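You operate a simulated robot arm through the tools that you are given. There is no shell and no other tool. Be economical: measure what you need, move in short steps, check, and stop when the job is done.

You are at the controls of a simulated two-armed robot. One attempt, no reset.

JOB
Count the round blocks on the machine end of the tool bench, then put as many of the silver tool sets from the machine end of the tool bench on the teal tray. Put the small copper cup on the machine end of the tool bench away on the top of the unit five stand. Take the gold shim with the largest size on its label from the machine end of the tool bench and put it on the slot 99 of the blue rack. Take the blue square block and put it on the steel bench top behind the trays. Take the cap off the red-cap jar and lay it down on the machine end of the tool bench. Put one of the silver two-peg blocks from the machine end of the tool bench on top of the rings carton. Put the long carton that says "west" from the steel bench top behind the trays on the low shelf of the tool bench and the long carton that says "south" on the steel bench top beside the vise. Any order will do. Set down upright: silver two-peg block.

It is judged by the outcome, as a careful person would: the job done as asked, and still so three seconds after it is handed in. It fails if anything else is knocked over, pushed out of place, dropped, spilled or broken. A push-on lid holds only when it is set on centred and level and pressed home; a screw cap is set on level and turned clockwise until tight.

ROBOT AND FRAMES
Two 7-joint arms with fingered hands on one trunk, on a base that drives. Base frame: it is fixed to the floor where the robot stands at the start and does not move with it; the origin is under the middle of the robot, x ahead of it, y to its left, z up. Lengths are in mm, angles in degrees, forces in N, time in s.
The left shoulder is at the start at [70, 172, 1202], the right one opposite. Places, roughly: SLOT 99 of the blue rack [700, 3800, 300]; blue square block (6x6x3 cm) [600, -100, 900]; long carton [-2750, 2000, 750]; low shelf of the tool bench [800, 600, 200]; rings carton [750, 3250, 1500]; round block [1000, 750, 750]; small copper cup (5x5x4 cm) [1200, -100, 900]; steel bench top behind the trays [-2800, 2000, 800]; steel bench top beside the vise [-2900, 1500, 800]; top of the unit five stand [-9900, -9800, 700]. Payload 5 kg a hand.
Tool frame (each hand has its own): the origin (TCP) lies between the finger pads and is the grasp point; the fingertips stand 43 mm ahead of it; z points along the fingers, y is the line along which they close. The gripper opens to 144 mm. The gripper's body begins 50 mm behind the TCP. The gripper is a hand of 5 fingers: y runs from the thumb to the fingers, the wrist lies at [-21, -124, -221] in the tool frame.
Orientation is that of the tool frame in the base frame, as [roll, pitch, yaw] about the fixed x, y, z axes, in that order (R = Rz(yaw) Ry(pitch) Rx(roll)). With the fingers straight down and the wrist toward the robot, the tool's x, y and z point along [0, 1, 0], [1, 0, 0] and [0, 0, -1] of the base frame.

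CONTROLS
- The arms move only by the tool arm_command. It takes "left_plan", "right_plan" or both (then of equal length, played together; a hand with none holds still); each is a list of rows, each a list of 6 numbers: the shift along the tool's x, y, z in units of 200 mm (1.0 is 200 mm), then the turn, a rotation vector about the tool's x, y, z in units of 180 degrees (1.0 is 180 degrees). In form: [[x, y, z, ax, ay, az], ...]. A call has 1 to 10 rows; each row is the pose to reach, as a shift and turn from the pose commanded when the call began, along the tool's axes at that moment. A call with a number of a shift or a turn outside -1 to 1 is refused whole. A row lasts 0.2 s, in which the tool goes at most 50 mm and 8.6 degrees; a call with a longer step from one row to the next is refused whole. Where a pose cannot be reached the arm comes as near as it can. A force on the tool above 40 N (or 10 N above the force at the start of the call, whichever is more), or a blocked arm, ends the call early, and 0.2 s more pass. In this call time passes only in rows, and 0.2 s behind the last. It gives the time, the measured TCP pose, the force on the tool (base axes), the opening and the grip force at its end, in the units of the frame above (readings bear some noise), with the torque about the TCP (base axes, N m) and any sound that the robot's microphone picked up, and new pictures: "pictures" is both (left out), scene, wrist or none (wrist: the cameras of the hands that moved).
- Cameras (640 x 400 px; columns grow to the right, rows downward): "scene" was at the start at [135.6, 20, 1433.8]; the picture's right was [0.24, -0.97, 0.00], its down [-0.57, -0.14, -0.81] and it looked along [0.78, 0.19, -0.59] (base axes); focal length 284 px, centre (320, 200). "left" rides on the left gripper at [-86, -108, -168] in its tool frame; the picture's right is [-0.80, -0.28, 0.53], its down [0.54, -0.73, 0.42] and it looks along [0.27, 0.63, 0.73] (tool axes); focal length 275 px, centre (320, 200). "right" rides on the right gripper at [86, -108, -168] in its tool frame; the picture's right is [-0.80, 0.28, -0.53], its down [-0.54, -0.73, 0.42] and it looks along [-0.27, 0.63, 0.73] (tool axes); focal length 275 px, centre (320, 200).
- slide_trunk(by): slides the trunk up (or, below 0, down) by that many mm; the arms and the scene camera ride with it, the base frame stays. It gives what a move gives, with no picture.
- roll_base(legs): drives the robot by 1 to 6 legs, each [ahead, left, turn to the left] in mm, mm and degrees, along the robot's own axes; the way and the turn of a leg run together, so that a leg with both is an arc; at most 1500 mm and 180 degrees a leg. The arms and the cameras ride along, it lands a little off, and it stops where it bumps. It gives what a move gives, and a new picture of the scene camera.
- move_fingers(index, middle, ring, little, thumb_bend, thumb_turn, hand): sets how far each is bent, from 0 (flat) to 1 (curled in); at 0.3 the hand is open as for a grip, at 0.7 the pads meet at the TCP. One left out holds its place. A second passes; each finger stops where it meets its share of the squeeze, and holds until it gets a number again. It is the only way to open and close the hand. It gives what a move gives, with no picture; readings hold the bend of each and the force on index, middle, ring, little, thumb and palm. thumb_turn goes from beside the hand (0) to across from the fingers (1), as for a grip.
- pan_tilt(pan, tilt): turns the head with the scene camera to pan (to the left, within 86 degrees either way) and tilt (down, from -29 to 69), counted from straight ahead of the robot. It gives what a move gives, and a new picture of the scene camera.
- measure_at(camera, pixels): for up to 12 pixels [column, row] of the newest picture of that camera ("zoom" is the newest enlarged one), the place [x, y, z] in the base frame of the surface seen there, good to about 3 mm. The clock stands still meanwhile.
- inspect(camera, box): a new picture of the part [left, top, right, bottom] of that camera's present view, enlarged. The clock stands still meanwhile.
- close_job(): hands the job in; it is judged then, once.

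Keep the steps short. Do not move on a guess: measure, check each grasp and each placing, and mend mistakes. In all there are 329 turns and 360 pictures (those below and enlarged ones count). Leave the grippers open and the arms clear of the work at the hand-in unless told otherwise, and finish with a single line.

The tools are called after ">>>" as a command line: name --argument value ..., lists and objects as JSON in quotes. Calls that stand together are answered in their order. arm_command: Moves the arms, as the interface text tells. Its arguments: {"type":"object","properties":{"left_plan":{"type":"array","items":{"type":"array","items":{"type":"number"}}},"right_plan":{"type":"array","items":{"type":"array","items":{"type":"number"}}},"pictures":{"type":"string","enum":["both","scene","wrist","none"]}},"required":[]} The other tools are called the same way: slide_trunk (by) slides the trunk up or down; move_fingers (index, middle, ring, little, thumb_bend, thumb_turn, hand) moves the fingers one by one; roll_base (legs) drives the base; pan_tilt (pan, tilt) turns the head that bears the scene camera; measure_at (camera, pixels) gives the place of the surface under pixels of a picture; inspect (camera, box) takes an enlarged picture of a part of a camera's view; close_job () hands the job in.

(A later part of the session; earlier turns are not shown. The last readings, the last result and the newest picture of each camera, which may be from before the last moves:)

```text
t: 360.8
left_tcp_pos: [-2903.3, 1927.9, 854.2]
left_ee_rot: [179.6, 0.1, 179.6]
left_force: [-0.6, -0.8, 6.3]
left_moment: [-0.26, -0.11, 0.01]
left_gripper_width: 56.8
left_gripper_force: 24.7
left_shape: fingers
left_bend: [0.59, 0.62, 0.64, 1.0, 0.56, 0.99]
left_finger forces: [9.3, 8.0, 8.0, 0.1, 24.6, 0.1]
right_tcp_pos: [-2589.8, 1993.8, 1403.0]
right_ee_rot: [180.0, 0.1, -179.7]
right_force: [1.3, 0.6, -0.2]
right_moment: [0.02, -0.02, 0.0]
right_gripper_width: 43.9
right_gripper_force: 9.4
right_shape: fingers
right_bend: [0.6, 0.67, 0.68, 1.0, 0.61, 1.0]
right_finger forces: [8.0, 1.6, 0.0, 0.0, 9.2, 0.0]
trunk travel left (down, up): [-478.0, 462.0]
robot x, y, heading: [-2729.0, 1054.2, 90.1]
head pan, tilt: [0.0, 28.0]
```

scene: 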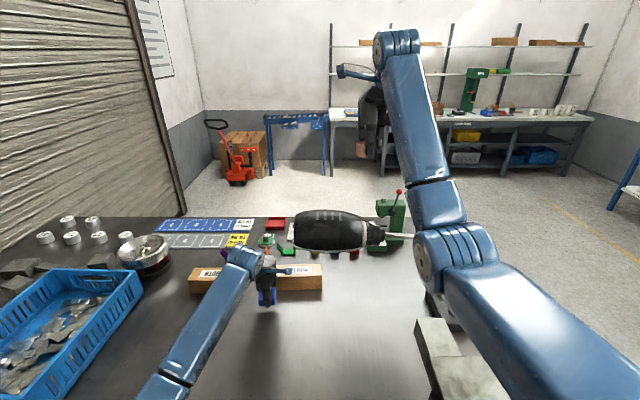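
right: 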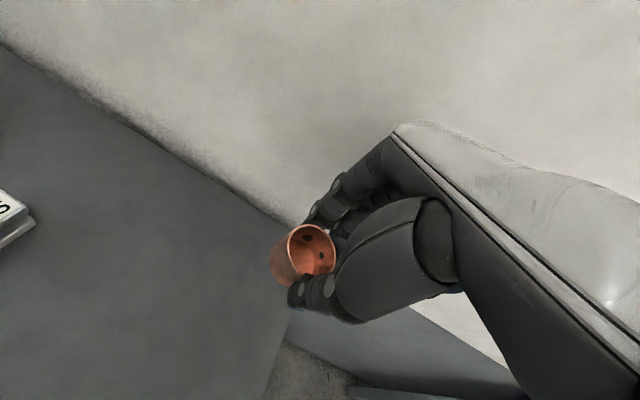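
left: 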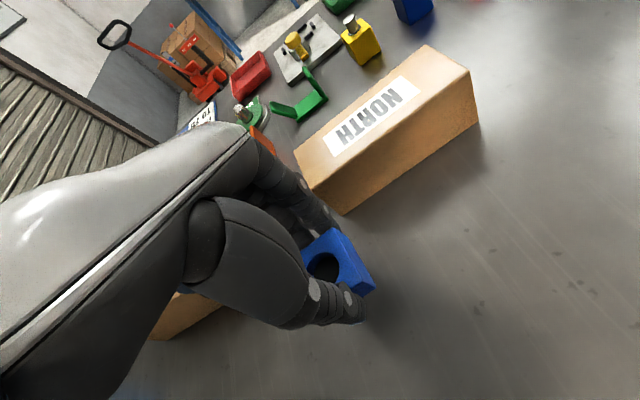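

Contact. Release, lift 150, and check.

>>> move_fingers --hand "left" --index 0.52 --middle 0.53 --ring 0.53 --thumb_bend 0.5

>>> arm_command --left_plan '[[0, 0, -0.15, 0, 0, 0], [0, 0, -0.35, 0, 0, 0], [0, 0, -0.6, 0, 0, 0], [0, 0, -0.8, 0, 0, 0], [0, 0, -1.0, 0, 0, 0]]' --pictures "both"

>>> measure_at --camera "scene" --pixels '[[200, 270], [235, 271], [191, 282], [237, 284], [190, 291], [238, 291], [215, 267], [280, 270], [267, 300]]'

```text
t: 361.8
left_tcp_pos: [-2904.6, 1926.9, 851.5]
left_ee_rot: [179.8, 0.0, 179.6]
left_force: [-0.3, -0.2, -1.6]
left_moment: [-0.02, -0.01, 0.01]
left_gripper_width: 74.3
left_gripper_force: 0.1
left_shape: fingers
left_bend: [0.52, 0.53, 0.53, 1.0, 0.5, 1.0]
left_finger forces: [0.0, 0.0, 0.1, 0.0, 0.1, 0.0]
right_tcp_pos: [-2589.2, 1994.8, 1402.4]
right_ee_rot: [-179.9, 0.0, -179.8]
right_force: [0.2, 0.2, -0.8]
right_moment: [-0.05, -0.04, 0.03]
right_gripper_width: 44.0
right_gripper_force: 9.1
right_shape: fingers
right_bend: [0.6, 0.67, 0.68, 1.0, 0.61, 1.0]
right_finger forces: [8.1, 1.7, 0.0, 0.0, 9.2, 0.0]
trunk travel left (down, up): [-478.0, 462.0]
robot x, y, heading: [-2728.6, 1060.4, 89.8]
head pan, tilt: [0.0, 28.0]
```

```text
t: 363.0
left_tcp_pos: [-2902.9, 1925.6, 1051.8]
left_ee_rot: [179.8, 0.0, 179.6]
left_force: [0.0, -0.8, 0.2]
left_moment: [0.02, 0.04, 0.02]
left_gripper_width: 74.7
left_gripper_force: 0.0
left_shape: fingers
left_bend: [0.52, 0.53, 0.53, 1.0, 0.5, 1.0]
left_finger forces: [0.1, 0.0, 0.1, 0.2, 0.1, 0.0]
right_tcp_pos: [-2589.5, 1994.4, 1401.2]
right_ee_rot: [-179.9, 0.0, -179.8]
right_force: [1.0, -0.1, 0.0]
right_moment: [0.0, 0.02, 0.02]
right_gripper_width: 43.8
right_gripper_force: 9.6
right_shape: fingers
right_bend: [0.6, 0.67, 0.68, 1.0, 0.61, 1.0]
right_finger forces: [8.1, 1.6, 0.0, 0.0, 9.2, 0.0]
trunk travel left (down, up): [-478.0, 462.0]
robot x, y, heading: [-2727.7, 1055.6, 90.1]
head pan, tilt: [0.0, 28.0]
```

scene: 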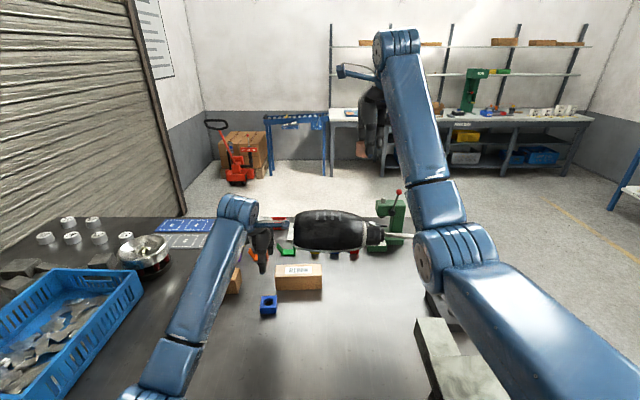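
left: 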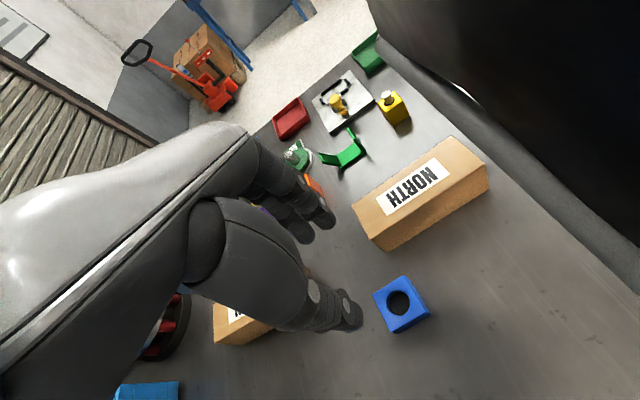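

```text
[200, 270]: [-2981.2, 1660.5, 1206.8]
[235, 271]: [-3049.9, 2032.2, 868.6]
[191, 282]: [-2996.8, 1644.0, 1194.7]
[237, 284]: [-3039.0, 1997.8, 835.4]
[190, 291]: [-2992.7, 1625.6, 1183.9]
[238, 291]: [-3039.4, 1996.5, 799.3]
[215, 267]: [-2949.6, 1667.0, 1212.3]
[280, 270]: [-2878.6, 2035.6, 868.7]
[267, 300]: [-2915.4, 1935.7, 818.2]
```

Blue block stands on the bench behind the trays. Next SOUTH (x −3205…−3039, y 1997–2060). Retract and raise the cup hand, raise and open the left, then shift the base.

>>> arm_command --right_plan '[[0, 0, -0.15, 0, 0, 0], [0.05, -0.2, -0.3, 0, 0, 0], [0.1, -0.4, -0.3, 0, 0, 0], [0.15, -0.6, -0.3, 0, 0, 0], [0.2, -0.8, -0.3, 0, 0, 0], [0.2, -0.9, -0.3, 0, 0, 0]]' --left_plan '[[0, 0, -0.15, 0, 0, 0], [0, 0, -0.3, 0, 0, 0], [0, 0, -0.45, 0, 0, 0], [0, 0, -0.6, 0, 0, 0], [0, 0, -0.75, 0, 0, 0], [0, 0, -0.9, 0, 0, 0]]' --pictures "none"

>>> move_fingers --hand "left" --index 0.38 --middle 0.38 --ring 0.38 --little 0.38 --thumb_bend 0.38

>>> roll_base --legs '[[0, 205, 0], [28, 0, 0]]'

>>> slide_trunk --by -240

```text
refused: row 2 steps farther than a row can; nothing moved
```

```text
t: 364.0
left_tcp_pos: [-2903.7, 1925.7, 1051.8]
left_ee_rot: [179.8, -0.1, 179.7]
left_force: [0.6, 0.3, 0.0]
left_moment: [0.04, -0.02, 0.02]
left_gripper_width: 121.0
left_gripper_force: 0.1
left_shape: fingers
left_bend: [0.38, 0.38, 0.38, 0.38, 0.38, 0.99]
left_finger forces: [0.0, 0.1, 0.0, 0.1, 0.1, 0.0]
right_tcp_pos: [-2589.9, 1994.6, 1403.8]
right_ee_rot: [-179.9, 0.0, -179.7]
right_force: [0.5, -0.5, -1.0]
right_moment: [0.0, -0.02, -0.01]
right_gripper_width: 43.9
right_gripper_force: 8.8
right_shape: fingers
right_bend: [0.6, 0.67, 0.68, 1.0, 0.61, 1.0]
right_finger forces: [8.1, 1.6, 0.1, 0.1, 9.2, 0.0]
trunk travel left (down, up): [-478.0, 462.0]
robot x, y, heading: [-2730.0, 1054.9, 89.8]
head pan, tilt: [0.0, 28.0]
```

```text
t: 366.1
left_tcp_pos: [-3111.8, 1949.3, 1057.3]
left_ee_rot: [179.5, -0.1, 179.7]
left_force: [0.4, -1.0, 1.1]
left_moment: [0.11, 0.1, 0.03]
left_gripper_width: 121.0
left_gripper_force: 0.0
left_shape: fingers
left_bend: [0.38, 0.38, 0.38, 0.38, 0.38, 0.99]
left_finger forces: [0.1, 0.0, 0.1, 0.0, 0.0, 0.0]
right_tcp_pos: [-2798.5, 2015.3, 1409.0]
right_ee_rot: [179.7, 0.0, -179.8]
right_force: [0.6, -1.0, 1.3]
right_moment: [0.14, 0.01, -0.03]
right_gripper_width: 44.2
right_gripper_force: 9.8
right_shape: fingers
right_bend: [0.6, 0.67, 0.68, 1.0, 0.61, 1.0]
right_finger forces: [8.1, 1.8, 0.0, 0.0, 9.2, 0.0]
trunk travel left (down, up): [-478.0, 462.0]
robot x, y, heading: [-2934.9, 1087.3, 90.1]
head pan, tilt: [0.0, 28.0]
```

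scene: 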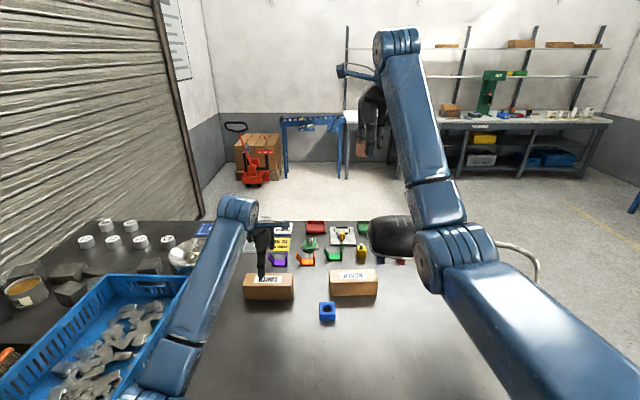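

```text
t: 367.6
left_tcp_pos: [-3111.6, 1959.0, 913.2]
left_ee_rot: [178.0, 0.3, 179.7]
left_force: [-0.3, -3.4, 18.6]
left_moment: [1.06, 0.33, 0.05]
left_gripper_width: 121.2
left_gripper_force: 9.4
left_shape: fingers
left_bend: [0.38, 0.38, 0.38, 0.38, 0.38, 0.99]
left_finger forces: [0.0, 18.2, 0.0, 0.0, 0.0, 0.1]
right_tcp_pos: [-2798.9, 2020.0, 1248.8]
right_ee_rot: [179.9, 0.0, -179.6]
right_force: [0.5, 0.7, -0.5]
right_moment: [-0.04, -0.01, 0.01]
right_gripper_width: 43.9
right_gripper_force: 9.3
right_shape: fingers
right_bend: [0.6, 0.67, 0.68, 1.0, 0.61, 1.0]
right_finger forces: [8.0, 1.7, 0.1, 0.1, 9.2, 0.1]
trunk travel left (down, up): [-323.0, 617.0]
robot x, y, heading: [-2934.1, 1085.7, 90.1]
head pan, tilt: [0.0, 28.0]
stopped: the force on the tool passed its limit (the readings are from after the stop); the commanded pose is now the measured one
```

The fingertip pressed on the carton top and it stopped. Raise, then move over the carton's middle line (y 2024).

>>> arm_command --left_plan '[[0, 0, -0.15, 0, 0, 0], [0, 0, -0.3, 0.011, 0, 0], [-0.01, 0.16, -0.3, 0.011, 0, 0], [-0.01, 0.32, -0.3, 0.011, 0, 0]]' --pictures "both"

>>> inspect --camera "scene" --box '[220, 180, 460, 320]'

>>> measure_at --camera "left" --pixels '[[320, 250], [350, 280], [380, 250], [400, 300], [330, 320]]'

```text
t: 368.6
left_tcp_pos: [-3111.1, 2022.2, 970.1]
left_ee_rot: [-179.5, 0.1, 179.8]
left_force: [0.7, 0.4, -1.0]
left_moment: [-0.02, -0.02, -0.02]
left_gripper_width: 121.5
left_gripper_force: 0.2
left_shape: fingers
left_bend: [0.38, 0.38, 0.38, 0.38, 0.38, 0.99]
left_finger forces: [0.0, 0.0, 0.0, 0.0, 0.1, 0.1]
right_tcp_pos: [-2799.4, 2024.3, 1246.3]
right_ee_rot: [-179.9, -0.1, -179.7]
right_force: [-0.7, 0.3, -0.2]
right_moment: [0.01, -0.02, -0.01]
right_gripper_width: 43.9
right_gripper_force: 9.8
right_shape: fingers
right_bend: [0.6, 0.67, 0.68, 1.0, 0.61, 1.0]
right_finger forces: [8.1, 1.8, 0.1, 0.0, 9.2, 0.1]
trunk travel left (down, up): [-323.0, 617.0]
robot x, y, heading: [-2934.7, 1086.6, 90.0]
head pan, tilt: [0.0, 28.0]
```

scene: 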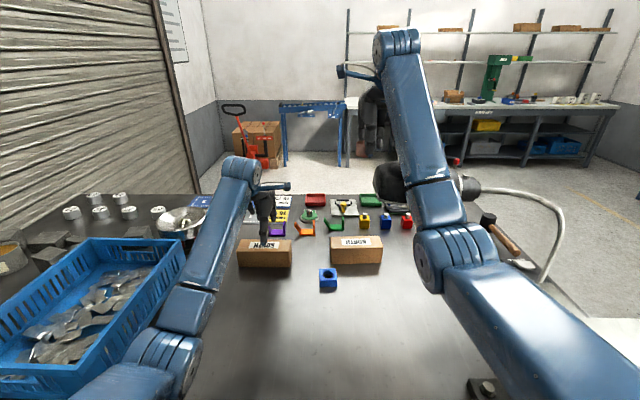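
left: 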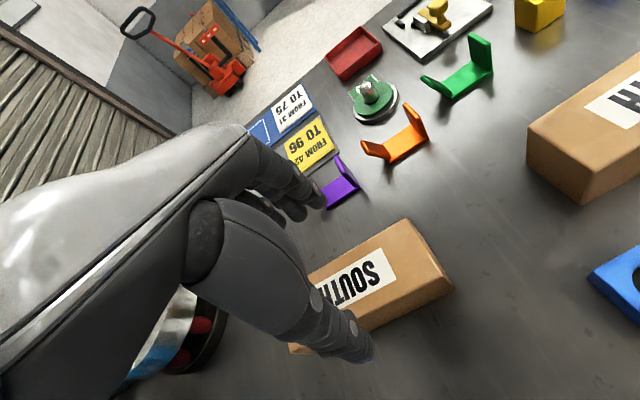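

```text
2.67 times, centred on (340, 250) of scene
```

zoom: 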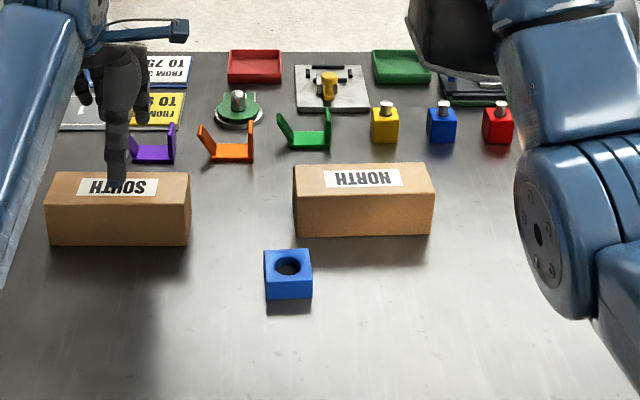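

```text
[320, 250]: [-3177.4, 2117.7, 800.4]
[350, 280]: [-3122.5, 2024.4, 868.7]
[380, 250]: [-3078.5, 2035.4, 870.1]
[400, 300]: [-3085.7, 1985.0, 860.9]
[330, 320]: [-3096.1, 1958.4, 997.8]
```

Aligned. Lower to 858 and grip SOUTH.

>>> arm_command --left_plan '[[0, 0.01, 0.2, 0, 0, 0], [0, 0.01, 0.4, 0, 0, 0], [0, 0.01, 0.56, 0, 0, 0]]' --pictures "none"

>>> move_fingers --hand "left" --index 0.7 --middle 0.7 --ring 0.7 --little 0.7 --thumb_bend 0.7

>>> arm_command --left_plan '[[0, 0, -0.15, 0, 0, 0], [0, 0, -0.35, 0, 0, 0], [0, 0, -0.5, 0, 0, 0]]' --pictures "scene"

```text
t: 369.4
left_tcp_pos: [-3110.6, 2023.9, 858.5]
left_ee_rot: [-179.6, 0.2, 179.8]
left_force: [0.7, -0.1, 1.1]
left_moment: [-0.05, 0.01, -0.02]
left_gripper_width: 121.4
left_gripper_force: 0.1
left_shape: fingers
left_bend: [0.38, 0.38, 0.38, 0.38, 0.38, 0.99]
left_finger forces: [0.1, 0.0, 0.0, 0.1, 0.0, 0.1]
right_tcp_pos: [-2799.5, 2023.0, 1247.9]
right_ee_rot: [-179.9, 0.0, -179.7]
right_force: [0.3, 0.2, 0.0]
right_moment: [-0.02, -0.02, 0.02]
right_gripper_width: 43.7
right_gripper_force: 9.3
right_shape: fingers
right_bend: [0.6, 0.67, 0.68, 1.0, 0.61, 1.0]
right_finger forces: [8.2, 1.7, 0.0, 0.1, 9.3, 0.1]
trunk travel left (down, up): [-323.0, 617.0]
robot x, y, heading: [-2936.1, 1084.3, 89.7]
head pan, tilt: [0.0, 28.0]
```

```text
t: 370.4
left_tcp_pos: [-3110.9, 2022.5, 859.4]
left_ee_rot: [-179.6, 0.2, 179.7]
left_force: [-0.3, 0.0, -0.5]
left_moment: [0.06, 0.13, -0.07]
left_gripper_width: 72.5
left_gripper_force: 35.6
left_shape: fingers
left_bend: [0.55, 0.58, 0.6, 0.61, 0.53, 0.98]
left_finger forces: [9.5, 8.3, 8.1, 10.2, 35.3, 0.0]
right_tcp_pos: [-2799.5, 2023.1, 1246.5]
right_ee_rot: [-180.0, 0.0, -179.7]
right_force: [0.9, 0.6, -0.6]
right_moment: [-0.01, 0.01, 0.01]
right_gripper_width: 44.0
right_gripper_force: 9.0
right_shape: fingers
right_bend: [0.6, 0.67, 0.68, 1.0, 0.61, 1.0]
right_finger forces: [8.0, 1.7, 0.1, 0.1, 9.2, 0.0]
trunk travel left (down, up): [-323.0, 617.0]
robot x, y, heading: [-2936.0, 1084.9, 89.8]
head pan, tilt: [0.0, 28.0]
```

```text
t: 371.2
left_tcp_pos: [-3110.5, 2025.2, 956.7]
left_ee_rot: [-179.6, 0.1, 179.8]
left_force: [-0.2, -0.6, -3.5]
left_moment: [0.05, -0.04, 0.0]
left_gripper_width: 72.2
left_gripper_force: 34.8
left_shape: fingers
left_bend: [0.55, 0.58, 0.6, 0.61, 0.53, 0.98]
left_finger forces: [9.8, 8.2, 7.7, 9.4, 35.2, 0.0]
right_tcp_pos: [-2799.3, 2023.9, 1247.4]
right_ee_rot: [-180.0, 0.0, -179.7]
right_force: [0.2, -0.1, -0.5]
right_moment: [0.01, 0.01, 0.03]
right_gripper_width: 44.0
right_gripper_force: 9.4
right_shape: fingers
right_bend: [0.6, 0.67, 0.68, 1.0, 0.61, 1.0]
right_finger forces: [8.0, 1.7, 0.1, 0.0, 9.2, 0.1]
trunk travel left (down, up): [-323.0, 617.0]
robot x, y, heading: [-2937.7, 1081.6, 89.9]
head pan, tilt: [0.0, 28.0]
```

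scene: 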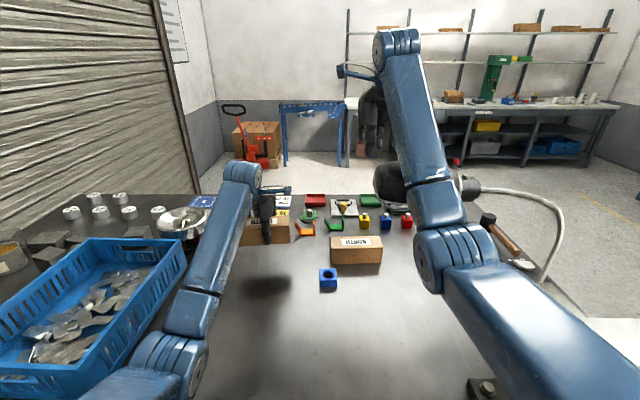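

SOUTH held. Back up 505, shift right 240 so it comes to about (−2880,1520) beside the vise.

>>> roll_base --legs '[[-505, 0, 0], [0, -235, 0]]'

>>> arm_command --left_plan '[[0, 0, 0.15, 0, 0, 0], [0, 0, 0.3, 0, 0, 0], [0, 0, 0.42, 0, 0, 0]]' --pictures "both"

```text
t: 375.6
left_tcp_pos: [-2873.3, 1520.9, 957.4]
left_ee_rot: [-179.6, 0.2, 179.6]
left_force: [-0.4, -0.2, -3.4]
left_moment: [0.01, -0.06, -0.03]
left_gripper_width: 72.1
left_gripper_force: 35.2
left_shape: fingers
left_bend: [0.55, 0.58, 0.6, 0.61, 0.53, 0.98]
left_finger forces: [10.0, 8.1, 7.8, 9.4, 35.1, 0.0]
right_tcp_pos: [-2561.8, 1519.2, 1246.5]
right_ee_rot: [-179.9, 0.0, -179.9]
right_force: [0.8, 0.0, 0.3]
right_moment: [0.03, 0.04, 0.01]
right_gripper_width: 41.7
right_gripper_force: 8.1
right_shape: fingers
right_bend: [0.6, 0.68, 0.68, 1.0, 0.63, 1.0]
right_finger forces: [7.9, 0.9, 0.0, 0.1, 8.2, 0.0]
trunk travel left (down, up): [-323.0, 617.0]
robot x, y, heading: [-2700.5, 576.4, 90.0]
head pan, tilt: [0.0, 28.0]
```

scene: 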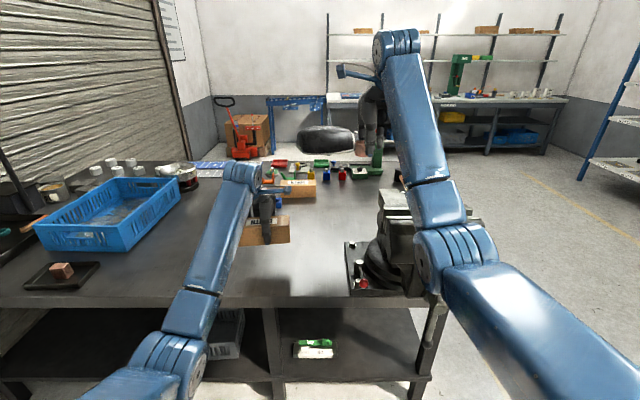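

```text
t: 376.4
left_tcp_pos: [-2874.0, 1521.4, 871.7]
left_ee_rot: [-179.5, 0.3, 179.4]
left_force: [-0.2, -0.3, -2.5]
left_moment: [0.01, -0.06, -0.02]
left_gripper_width: 72.0
left_gripper_force: 34.9
left_shape: fingers
left_bend: [0.55, 0.58, 0.6, 0.61, 0.53, 0.98]
left_finger forces: [9.9, 8.2, 7.6, 9.3, 34.8, 0.1]
right_tcp_pos: [-2562.7, 1519.1, 1246.3]
right_ee_rot: [-179.9, 0.0, -179.9]
right_force: [0.7, 0.3, -0.9]
right_moment: [0.02, -0.02, 0.02]
right_gripper_width: 42.0
right_gripper_force: 8.6
right_shape: fingers
right_bend: [0.6, 0.68, 0.68, 1.0, 0.63, 1.0]
right_finger forces: [7.8, 0.7, 0.1, 0.0, 8.1, 0.0]
trunk travel left (down, up): [-323.0, 617.0]
robot x, y, heading: [-2698.8, 578.0, 89.7]
head pan, tilt: [0.0, 28.0]
```

scene: 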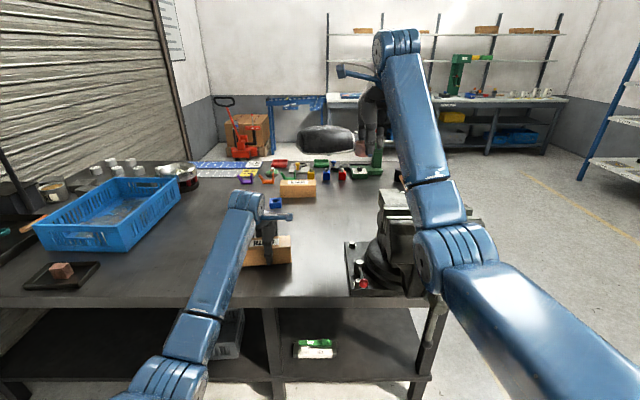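
left: 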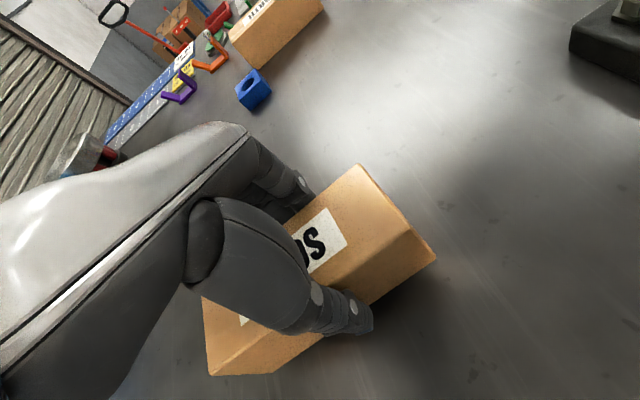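

Lower to contact and release.

>>> arm_command --left_plan '[[0, 0, 0.03, 0, 0, 0], [0, 0, 0.055, 0, 0, 0], [0, 0, 0.075, 0, 0, 0]]' --pictures "none"

>>> move_fingers --hand "right" --index 0.72 --middle 0.74 --ring 0.74 --thumb_bend 0.72

>>> inspect --camera "right" --box '[220, 160, 400, 340]'

```text
t: 377.1
left_tcp_pos: [-2873.8, 1521.3, 857.4]
left_ee_rot: [-179.7, 0.3, 179.5]
left_force: [-0.6, 0.6, -0.1]
left_moment: [0.16, 0.25, 0.0]
left_gripper_width: 72.4
left_gripper_force: 36.0
left_shape: fingers
left_bend: [0.55, 0.58, 0.6, 0.62, 0.53, 0.98]
left_finger forces: [9.6, 8.1, 7.9, 9.7, 35.2, 0.0]
right_tcp_pos: [-2561.6, 1519.1, 1248.3]
right_ee_rot: [-179.9, -0.1, -179.9]
right_force: [0.7, 0.3, -0.6]
right_moment: [0.0, 0.02, -0.02]
right_gripper_width: 42.1
right_gripper_force: 8.2
right_shape: fingers
right_bend: [0.6, 0.68, 0.68, 1.0, 0.63, 1.0]
right_finger forces: [7.9, 0.8, 0.1, 0.0, 8.2, 0.0]
trunk travel left (down, up): [-323.0, 617.0]
robot x, y, heading: [-2701.7, 586.6, 89.7]
head pan, tilt: [0.0, 28.0]
```

```text
t: 378.1
left_tcp_pos: [-2873.4, 1520.4, 858.0]
left_ee_rot: [-179.7, 0.2, 179.5]
left_force: [-0.2, 0.3, 2.4]
left_moment: [0.21, 0.38, 0.02]
left_gripper_width: 72.7
left_gripper_force: 35.9
left_shape: fingers
left_bend: [0.55, 0.58, 0.6, 0.62, 0.53, 0.98]
left_finger forces: [9.9, 8.4, 8.1, 9.6, 35.4, 0.1]
right_tcp_pos: [-2563.2, 1519.1, 1247.8]
right_ee_rot: [-179.9, 0.0, -179.9]
right_force: [0.1, 0.9, -0.4]
right_moment: [-0.01, -0.01, 0.0]
right_gripper_width: 38.2
right_gripper_force: 10.2
right_shape: fingers
right_bend: [0.59, 0.74, 0.74, 1.0, 0.66, 1.0]
right_finger forces: [10.0, 0.0, 0.0, 0.1, 9.7, 0.0]
trunk travel left (down, up): [-323.0, 617.0]
robot x, y, heading: [-2697.3, 581.0, 90.0]
head pan, tilt: [0.0, 28.0]
```

```text
2.22 times, centred on (310, 250) of right
```

zoom: 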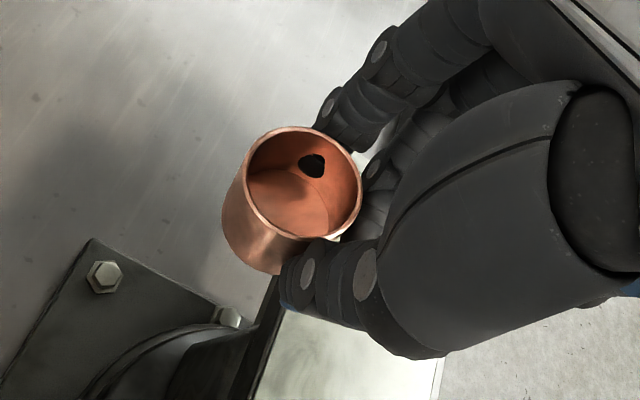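

The cup has shifted toward the index finger, so I'll regrip it on the bench. First release SOUTH and lift.

>>> move_fingers --hand "left" --index 0.44 --middle 0.44 --ring 0.44 --little 0.44 --thumb_bend 0.42

>>> arm_command --left_plan '[[0, 0, -0.15, 0, 0, 0], [0, 0, -0.35, 0, 0, 0], [0.1, 0, -0.55, 0, 0, 0], [0.25, 0, -0.75, 0, 0, 0], [0.4, 0, -0.95, 0, 0, 0]]' --pictures "scene"

>>> measure_at --camera "scene" --pixels '[[270, 245], [345, 242], [300, 270], [320, 240], [347, 290], [355, 240], [290, 262], [362, 200]]'

```text
t: 379.1
left_tcp_pos: [-2874.4, 1521.9, 857.9]
left_ee_rot: [-179.6, 0.2, 179.5]
left_force: [0.1, 0.1, 0.6]
left_moment: [0.0, 0.01, -0.01]
left_gripper_width: 103.2
left_gripper_force: 0.0
left_shape: fingers
left_bend: [0.44, 0.44, 0.44, 0.44, 0.42, 0.99]
left_finger forces: [0.0, 0.0, 0.0, 0.0, 0.0, 0.0]
right_tcp_pos: [-2562.1, 1518.9, 1247.3]
right_ee_rot: [-179.9, 0.0, -179.9]
right_force: [0.6, -0.7, -0.2]
right_moment: [0.0, -0.04, 0.01]
right_gripper_width: 38.4
right_gripper_force: 10.1
right_shape: fingers
right_bend: [0.59, 0.74, 0.74, 1.0, 0.66, 1.0]
right_finger forces: [10.0, 0.0, 0.1, 0.1, 9.9, 0.1]
trunk travel left (down, up): [-323.0, 617.0]
robot x, y, heading: [-2704.4, 581.4, 90.0]
head pan, tilt: [0.0, 28.0]
```

```text
t: 380.4
left_tcp_pos: [-2956.5, 1522.2, 1048.5]
left_ee_rot: [-179.6, 0.3, 179.4]
left_force: [0.3, 0.3, -0.9]
left_moment: [0.03, -0.01, -0.02]
left_gripper_width: 103.3
left_gripper_force: 0.1
left_shape: fingers
left_bend: [0.44, 0.44, 0.44, 0.44, 0.42, 0.99]
left_finger forces: [0.0, 0.1, 0.1, 0.0, 0.0, 0.0]
right_tcp_pos: [-2562.2, 1518.2, 1247.1]
right_ee_rot: [-180.0, 0.1, -179.9]
right_force: [-0.1, -0.7, -0.9]
right_moment: [0.01, 0.01, 0.02]
right_gripper_width: 38.1
right_gripper_force: 9.7
right_shape: fingers
right_bend: [0.59, 0.74, 0.74, 1.0, 0.66, 1.0]
right_finger forces: [9.9, 0.0, 0.1, 0.1, 9.8, 0.0]
trunk travel left (down, up): [-323.0, 617.0]
robot x, y, heading: [-2701.0, 584.0, 89.6]
head pan, tilt: [0.0, 28.0]
```

scene: 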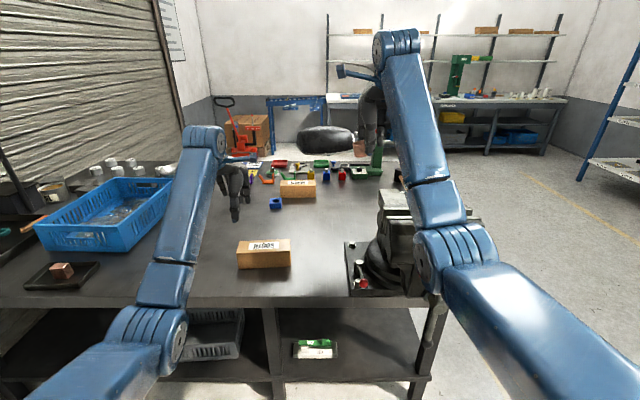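

```text
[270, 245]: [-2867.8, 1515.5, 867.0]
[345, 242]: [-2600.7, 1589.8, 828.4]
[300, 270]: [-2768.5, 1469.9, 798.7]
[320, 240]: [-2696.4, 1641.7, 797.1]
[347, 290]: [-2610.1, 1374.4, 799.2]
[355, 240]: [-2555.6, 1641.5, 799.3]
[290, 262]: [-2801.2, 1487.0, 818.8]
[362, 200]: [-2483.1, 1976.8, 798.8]
```

SOUTH stands beside the vise. Set the cup down at (−2700,1650) to regrip it.

>>> arm_command --right_plan '[[0.15, 0.15, 0, 0, 0, 0], [0.3, 0.3, 0, 0, 0, 0], [0.45, 0.45, 0.1, 0, 0, 0], [0.6, 0.6, 0.2, 0, 0, 0], [0.69, 0.66, 0.35, 0, 0, 0], [0.69, 0.66, 0.55, 0, 0, 0], [0.69, 0.66, 0.75, 0, 0, 0], [0.69, 0.66, 0.95, 0, 0, 0]]' --pictures "none"

>>> arm_command --right_plan '[[0, 0, 0.2, 0, 0, 0], [0, 0, 0.4, 0, 0, 0], [0, 0, 0.6, 0, 0, 0], [0, 0, 0.75, 0, 0, 0]]' --pictures "both"

```text
t: 382.1
left_tcp_pos: [-2955.9, 1524.7, 1046.7]
left_ee_rot: [-179.5, 0.2, 179.5]
left_force: [1.0, 1.1, -1.4]
left_moment: [-0.09, 0.0, -0.01]
left_gripper_width: 103.3
left_gripper_force: 0.0
left_shape: fingers
left_bend: [0.44, 0.44, 0.44, 0.44, 0.42, 0.99]
left_finger forces: [0.0, 0.0, 0.0, 0.1, 0.1, 0.0]
right_tcp_pos: [-2699.3, 1647.4, 1054.2]
right_ee_rot: [-179.9, 0.0, -179.8]
right_force: [0.0, 0.7, 1.7]
right_moment: [-0.11, 0.0, 0.02]
right_gripper_width: 37.6
right_gripper_force: 9.8
right_shape: fingers
right_bend: [0.59, 0.74, 0.74, 1.0, 0.66, 1.0]
right_finger forces: [10.0, 0.1, 0.0, 0.0, 9.7, 0.1]
right hand out of reach, approached as far as the arm can: row 4, 5, 6, 7, 8
trunk travel left (down, up): [-323.0, 617.0]
robot x, y, heading: [-2700.6, 582.8, 89.7]
head pan, tilt: [0.0, 28.0]
```

```text
t: 383.1
left_tcp_pos: [-2956.3, 1524.0, 1048.8]
left_ee_rot: [-179.5, 0.2, 179.5]
left_force: [0.4, 1.1, 0.4]
left_moment: [-0.04, -0.01, -0.01]
left_gripper_width: 103.5
left_gripper_force: 0.1
left_shape: fingers
left_bend: [0.44, 0.44, 0.44, 0.44, 0.42, 0.99]
left_finger forces: [0.1, 0.0, 0.0, 0.1, 0.0, 0.1]
right_tcp_pos: [-2695.0, 1643.6, 906.3]
right_ee_rot: [-179.9, 0.0, -179.9]
right_force: [0.6, 1.4, 0.4]
right_moment: [-0.07, -0.02, 0.0]
right_gripper_width: 37.3
right_gripper_force: 10.3
right_shape: fingers
right_bend: [0.59, 0.74, 0.74, 1.0, 0.66, 1.0]
right_finger forces: [9.9, 0.0, 0.0, 0.0, 9.6, 0.0]
right hand out of reach, approached as far as the arm can: row 4
trunk travel left (down, up): [-323.0, 617.0]
robot x, y, heading: [-2698.9, 581.6, 89.9]
head pan, tilt: [0.0, 28.0]
```

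scene: 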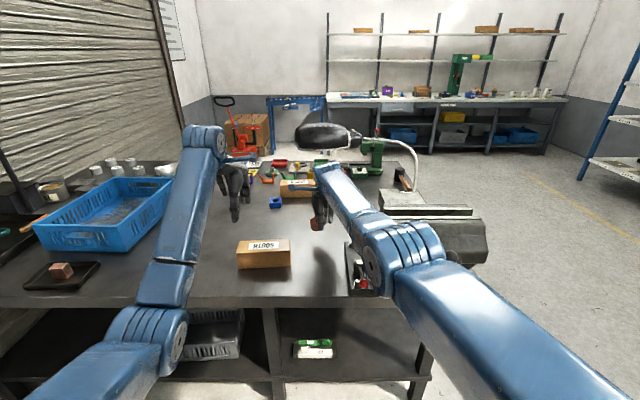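
right: 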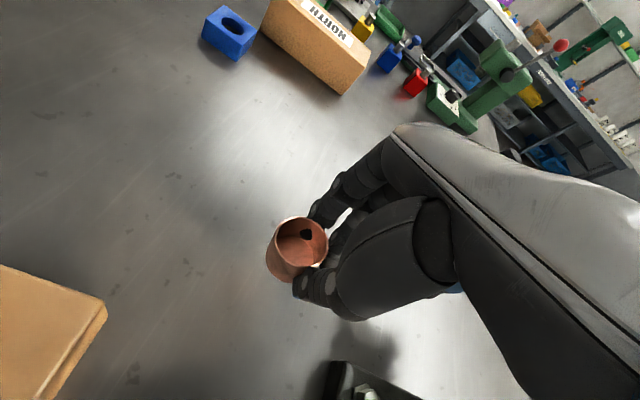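

Slightly out of reach, so pull back 45 mm and lower the cup to the bench.

>>> arm_command --right_plan '[[0, -0.15, 0, 0, 0, 0], [0, -0.25, 0.05, 0, 0, 0], [0, -0.25, 0.15, 0, 0, 0], [0, -0.25, 0.2, 0, 0, 0], [0, -0.25, 0.23, 0, 0, 0]]' --pictures "wrist"

```text
t: 384.4
left_tcp_pos: [-2955.9, 1522.3, 1049.5]
left_ee_rot: [-179.6, 0.2, 179.5]
left_force: [-0.6, 0.3, 0.1]
left_moment: [0.0, -0.01, 0.0]
left_gripper_width: 103.0
left_gripper_force: 0.1
left_shape: fingers
left_bend: [0.44, 0.44, 0.44, 0.44, 0.42, 0.99]
left_finger forces: [0.1, 0.1, 0.0, 0.0, 0.0, 0.0]
right_tcp_pos: [-2697.6, 1591.1, 861.7]
right_ee_rot: [-179.9, 0.0, -179.7]
right_force: [1.3, -0.4, -0.3]
right_moment: [0.0, -0.04, 0.0]
right_gripper_width: 37.3
right_gripper_force: 9.0
right_shape: fingers
right_bend: [0.59, 0.74, 0.74, 1.0, 0.66, 1.0]
right_finger forces: [9.7, 0.0, 0.1, 0.1, 9.5, 0.0]
trunk travel left (down, up): [-323.0, 617.0]
robot x, y, heading: [-2700.5, 580.7, 89.8]
head pan, tilt: [0.0, 28.0]
```

right: 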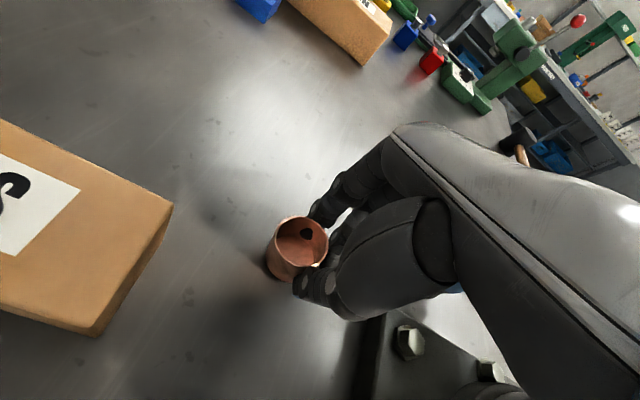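

>>> arm_command --right_plan '[[0, 0, 0.02, 0, 0, 0], [0, 0, 0.035, 0, 0, 0], [0, 0, 0.05, 0, 0, 0]]' --pictures "none"

```text
t: 385.1
left_tcp_pos: [-2956.0, 1522.8, 1050.0]
left_ee_rot: [-179.5, 0.3, 179.5]
left_force: [-0.6, -0.2, 0.1]
left_moment: [0.0, 0.06, 0.03]
left_gripper_width: 103.3
left_gripper_force: 0.0
left_shape: fingers
left_bend: [0.44, 0.44, 0.44, 0.44, 0.42, 0.99]
left_finger forces: [0.1, 0.0, 0.0, 0.0, 0.0, 0.0]
right_tcp_pos: [-2696.2, 1591.5, 852.5]
right_ee_rot: [180.0, 0.0, -179.9]
right_force: [1.2, 0.6, 3.2]
right_moment: [0.11, 0.07, -0.03]
right_gripper_width: 37.1
right_gripper_force: 10.5
right_shape: fingers
right_bend: [0.59, 0.74, 0.74, 1.0, 0.66, 1.0]
right_finger forces: [10.4, 0.1, 0.0, 0.1, 9.7, 0.1]
trunk travel left (down, up): [-323.0, 617.0]
robot x, y, heading: [-2702.4, 581.4, 89.7]
head pan, tilt: [0.0, 28.0]
```

Contact. Open and measure the cup against the hand.

>>> move_fingers --hand "right" --index 0.47 --middle 0.47 --ring 0.47 --thumb_bend 0.47

>>> inspect --camera "right" --box '[220, 160, 400, 340]'

>>> measure_at --camera "zoom" --pixels '[[255, 200], [300, 195], [180, 300], [240, 260], [210, 230], [200, 260], [320, 220], [280, 250]]'

```text
t: 386.1
left_tcp_pos: [-2955.5, 1522.8, 1048.7]
left_ee_rot: [-179.6, 0.2, 179.5]
left_force: [-0.1, -0.6, 0.2]
left_moment: [-0.01, 0.01, 0.0]
left_gripper_width: 103.4
left_gripper_force: 0.1
left_shape: fingers
left_bend: [0.44, 0.44, 0.44, 0.44, 0.42, 0.99]
left_finger forces: [0.1, 0.0, 0.1, 0.1, 0.0, 0.0]
right_tcp_pos: [-2696.4, 1591.9, 850.3]
right_ee_rot: [-179.9, -0.1, -179.8]
right_force: [-0.1, 0.7, -0.4]
right_moment: [0.02, -0.03, -0.01]
right_gripper_width: 88.8
right_gripper_force: 0.0
right_shape: fingers
right_bend: [0.47, 0.47, 0.47, 1.0, 0.47, 1.0]
right_finger forces: [0.0, 0.0, 0.0, 0.1, 0.0, 0.0]
trunk travel left (down, up): [-323.0, 617.0]
robot x, y, heading: [-2698.4, 581.9, 89.8]
head pan, tilt: [0.0, 28.0]
```

```text
2.22 times, centred on (310, 250) of right
```

zoom: 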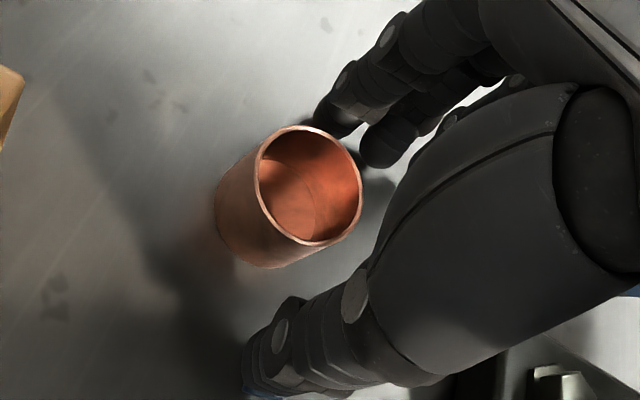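

```text
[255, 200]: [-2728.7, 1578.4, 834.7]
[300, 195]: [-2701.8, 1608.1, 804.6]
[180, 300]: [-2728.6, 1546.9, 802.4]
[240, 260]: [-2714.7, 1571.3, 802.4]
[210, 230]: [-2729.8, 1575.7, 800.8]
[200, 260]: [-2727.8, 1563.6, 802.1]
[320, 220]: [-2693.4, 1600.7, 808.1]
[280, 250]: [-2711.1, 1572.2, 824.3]
```

Cup centre ≈ (−2705,1596). Shift the hand 11 mm left so index and middle share the grip, and close.

>>> arm_command --right_plan '[[0.055, 0.02, 0, 0, 0, 0]]' --pictures "none"

>>> move_fingers --hand "right" --index 0.69 --middle 0.69 --thumb_bend 0.69

```text
t: 386.6
left_tcp_pos: [-2956.6, 1524.0, 1048.5]
left_ee_rot: [-179.6, 0.3, 179.5]
left_force: [-0.9, 0.4, 0.5]
left_moment: [-0.01, -0.02, -0.03]
left_gripper_width: 103.3
left_gripper_force: 0.1
left_shape: fingers
left_bend: [0.44, 0.44, 0.44, 0.44, 0.42, 0.99]
left_finger forces: [0.0, 0.0, 0.0, 0.1, 0.0, 0.0]
right_tcp_pos: [-2709.2, 1596.0, 851.3]
right_ee_rot: [-180.0, 0.1, -179.9]
right_force: [0.2, 0.2, 0.1]
right_moment: [0.0, -0.01, 0.05]
right_gripper_width: 88.7
right_gripper_force: 0.0
right_shape: fingers
right_bend: [0.47, 0.47, 0.47, 1.0, 0.47, 1.0]
right_finger forces: [0.1, 0.1, 0.1, 0.1, 0.0, 0.0]
trunk travel left (down, up): [-323.0, 617.0]
robot x, y, heading: [-2699.3, 583.0, 90.1]
head pan, tilt: [0.0, 28.0]
```

```text
t: 387.6
left_tcp_pos: [-2955.2, 1523.3, 1049.4]
left_ee_rot: [-179.5, 0.2, 179.5]
left_force: [0.2, -0.2, 0.4]
left_moment: [-0.02, 0.02, 0.0]
left_gripper_width: 103.4
left_gripper_force: 0.0
left_shape: fingers
left_bend: [0.44, 0.44, 0.44, 0.44, 0.42, 0.99]
left_finger forces: [0.1, 0.0, 0.1, 0.0, 0.1, 0.0]
right_tcp_pos: [-2708.3, 1595.1, 851.1]
right_ee_rot: [-179.9, 0.1, -179.9]
right_force: [0.7, -0.3, -0.8]
right_moment: [0.0, -0.04, -0.02]
right_gripper_width: 46.1
right_gripper_force: 12.8
right_shape: fingers
right_bend: [0.6, 0.66, 0.47, 1.0, 0.6, 1.0]
right_finger forces: [8.5, 4.0, 0.0, 0.0, 13.6, 0.0]
trunk travel left (down, up): [-323.0, 617.0]
robot x, y, heading: [-2702.8, 583.6, 90.0]
head pan, tilt: [0.0, 28.0]
```

Balanced grip now (8.5/4 versus 13.6 N). Lift, back off, and turn toward the far end of the hall.

>>> arm_command --right_plan '[[0, 0, -0.15, 0, 0, 0], [0, 0, -0.4, 0, 0, 0], [0, 0, -0.65, 0, 0, 0], [0, 0, -0.9, 0, 0, 0]]' --pictures "wrist"

>>> roll_base --legs '[[-350, 0, 0], [0, 0, 180]]'

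>>> pan_tilt --pan 0 --tilt 8

```text
t: 388.6
left_tcp_pos: [-2955.6, 1522.1, 1049.6]
left_ee_rot: [-179.7, 0.2, 179.5]
left_force: [-0.9, -0.2, 0.8]
left_moment: [0.08, -0.02, -0.01]
left_gripper_width: 103.2
left_gripper_force: 0.0
left_shape: fingers
left_bend: [0.44, 0.44, 0.44, 0.44, 0.42, 0.99]
left_finger forces: [0.0, 0.0, 0.0, 0.0, 0.1, 0.1]
right_tcp_pos: [-2710.4, 1595.7, 1032.2]
right_ee_rot: [-179.8, -0.1, -179.7]
right_force: [0.0, -0.6, -2.0]
right_moment: [0.08, -0.03, -0.02]
right_gripper_width: 45.8
right_gripper_force: 12.6
right_shape: fingers
right_bend: [0.6, 0.66, 0.47, 1.0, 0.6, 1.0]
right_finger forces: [8.4, 4.0, 0.0, 0.1, 13.5, 0.0]
trunk travel left (down, up): [-323.0, 617.0]
robot x, y, heading: [-2699.6, 581.4, 89.9]
head pan, tilt: [0.0, 28.0]
```

right: 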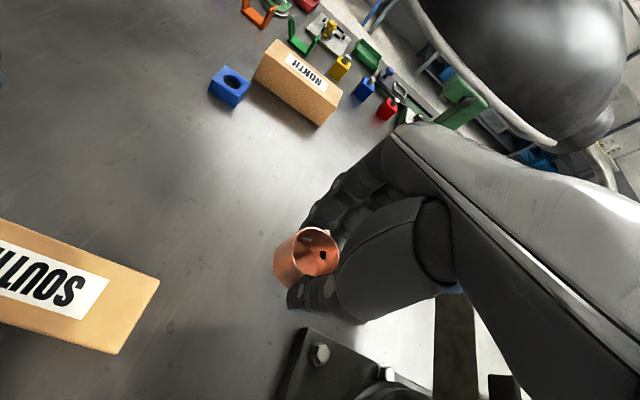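

```text
t: 398.1
left_tcp_pos: [-2466.0, -720.5, 1049.3]
left_ee_rot: [-179.7, 0.1, -1.6]
left_force: [0.1, 0.2, -0.6]
left_moment: [0.02, -0.01, 0.01]
left_gripper_width: 103.4
left_gripper_force: 0.1
left_shape: fingers
left_bend: [0.44, 0.44, 0.44, 0.44, 0.42, 0.99]
left_finger forces: [0.1, 0.0, 0.0, 0.0, 0.1, 0.0]
right_tcp_pos: [-2713.2, -789.2, 1032.2]
right_ee_rot: [-179.9, 0.0, -1.0]
right_force: [0.2, -0.3, -0.1]
right_moment: [0.0, -0.01, 0.01]
right_gripper_width: 44.2
right_gripper_force: 11.8
right_shape: fingers
right_bend: [0.6, 0.66, 0.47, 1.0, 0.61, 1.0]
right_finger forces: [7.7, 3.8, 0.0, 0.1, 12.1, 0.1]
trunk travel left (down, up): [-323.0, 617.0]
robot x, y, heading: [-2697.8, 227.1, -91.4]
head pan, tilt: [0.0, 28.0]
```

scene: 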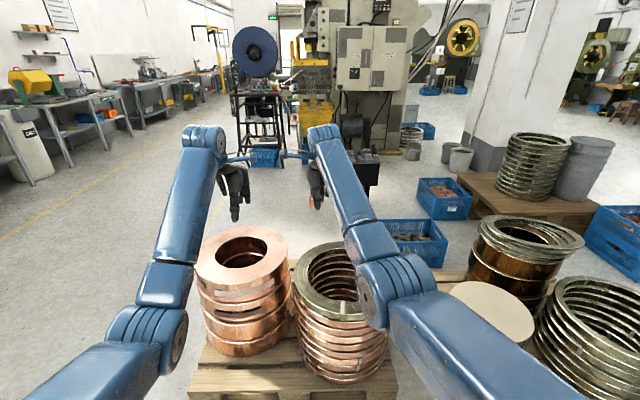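

```text
t: 399.0
left_tcp_pos: [-2465.2, -720.2, 1048.8]
left_ee_rot: [-179.7, 0.3, -1.6]
left_force: [0.9, -0.4, 0.0]
left_moment: [-0.03, 0.0, 0.05]
left_gripper_width: 103.5
left_gripper_force: 0.2
left_shape: fingers
left_bend: [0.44, 0.44, 0.44, 0.44, 0.42, 0.99]
left_finger forces: [0.0, 0.0, 0.1, 0.0, 0.1, 0.0]
right_tcp_pos: [-2713.4, -789.1, 1031.6]
right_ee_rot: [-179.9, 0.0, -1.0]
right_force: [0.6, 0.8, -1.1]
right_moment: [0.03, 0.0, 0.02]
right_gripper_width: 44.0
right_gripper_force: 12.3
right_shape: fingers
right_bend: [0.6, 0.66, 0.47, 1.0, 0.61, 1.0]
right_finger forces: [7.7, 3.8, 0.0, 0.0, 12.0, 0.0]
trunk travel left (down, up): [-323.0, 617.0]
robot x, y, heading: [-2697.8, 224.2, -91.2]
head pan, tilt: [0.0, 8.0]
```

scene: 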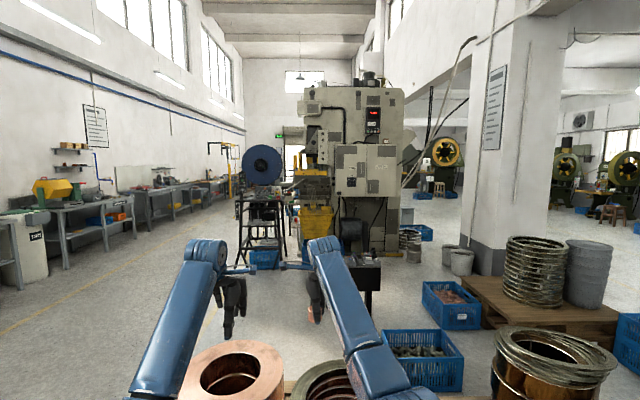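

A coil pallet is right ahead. Zoom in to find the way and measure far points.

>>> inspect --camera "scene" --box '[380, 100, 640, 260]'

>>> measure_at --camera "scene" --pixels '[[445, 200], [430, 212], [415, 262], [460, 275], [560, 220], [600, 230], [285, 225], [220, 235], [190, 330], [480, 290], [395, 330], [605, 335]]'

```text
2.46 times, centred on (510, 180) of scene
```

zoom: 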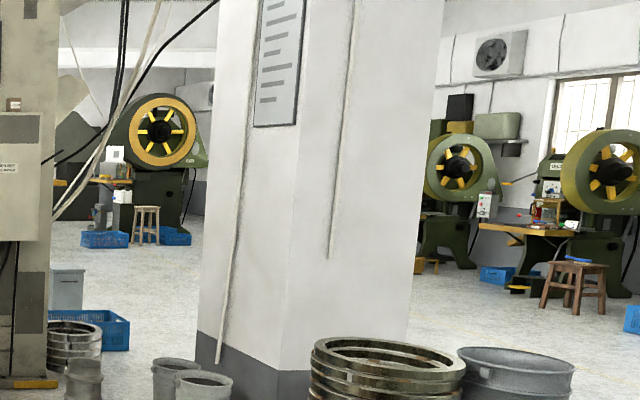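

```text
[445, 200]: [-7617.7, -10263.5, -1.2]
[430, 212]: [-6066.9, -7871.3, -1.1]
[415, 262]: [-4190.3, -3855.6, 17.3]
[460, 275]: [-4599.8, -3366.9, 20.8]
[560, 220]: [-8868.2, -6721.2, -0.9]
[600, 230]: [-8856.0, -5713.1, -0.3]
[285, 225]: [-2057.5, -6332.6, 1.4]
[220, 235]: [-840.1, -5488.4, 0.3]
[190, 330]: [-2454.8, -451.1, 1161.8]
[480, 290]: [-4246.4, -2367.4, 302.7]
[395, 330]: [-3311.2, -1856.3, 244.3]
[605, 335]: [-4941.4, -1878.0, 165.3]
```

>>> pan_tilt --pan -50 --tilt 12

>>> measure_at --camera "scene" --pixels '[[100, 200], [200, 190], [300, 200], [400, 200], [500, 200], [600, 220], [60, 250], [200, 260], [320, 280], [450, 300], [600, 320], [250, 180]]'

```text
t: 400.1
left_tcp_pos: [-2465.5, -721.0, 1048.3]
left_ee_rot: [-179.6, 0.2, -1.7]
left_force: [-0.2, 0.3, -0.2]
left_moment: [0.0, -0.01, -0.01]
left_gripper_width: 103.2
left_gripper_force: 0.0
left_shape: fingers
left_bend: [0.44, 0.44, 0.44, 0.44, 0.42, 0.99]
left_finger forces: [0.0, 0.1, 0.1, 0.0, 0.1, 0.0]
right_tcp_pos: [-2712.8, -789.2, 1032.6]
right_ee_rot: [-179.9, 0.0, -1.0]
right_force: [-0.3, -0.4, 0.0]
right_moment: [0.01, -0.01, 0.01]
right_gripper_width: 44.0
right_gripper_force: 11.7
right_shape: fingers
right_bend: [0.6, 0.66, 0.47, 1.0, 0.61, 1.0]
right_finger forces: [7.8, 3.8, 0.1, 0.0, 12.0, 0.1]
trunk travel left (down, up): [-323.0, 617.0]
robot x, y, heading: [-2698.5, 231.9, -91.6]
head pan, tilt: [-50.0, 12.0]
```

scene: 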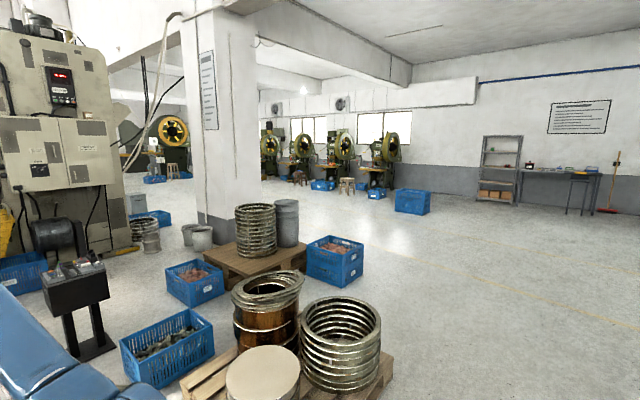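

```text
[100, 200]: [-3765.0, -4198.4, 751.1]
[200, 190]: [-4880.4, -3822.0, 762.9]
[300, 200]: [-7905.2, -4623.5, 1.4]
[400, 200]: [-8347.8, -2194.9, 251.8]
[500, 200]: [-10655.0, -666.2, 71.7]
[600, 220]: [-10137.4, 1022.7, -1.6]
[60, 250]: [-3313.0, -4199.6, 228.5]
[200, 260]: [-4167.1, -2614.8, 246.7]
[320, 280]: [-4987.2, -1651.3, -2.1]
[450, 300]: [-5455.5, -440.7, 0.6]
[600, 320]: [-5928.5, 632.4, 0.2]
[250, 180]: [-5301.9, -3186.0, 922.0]
```

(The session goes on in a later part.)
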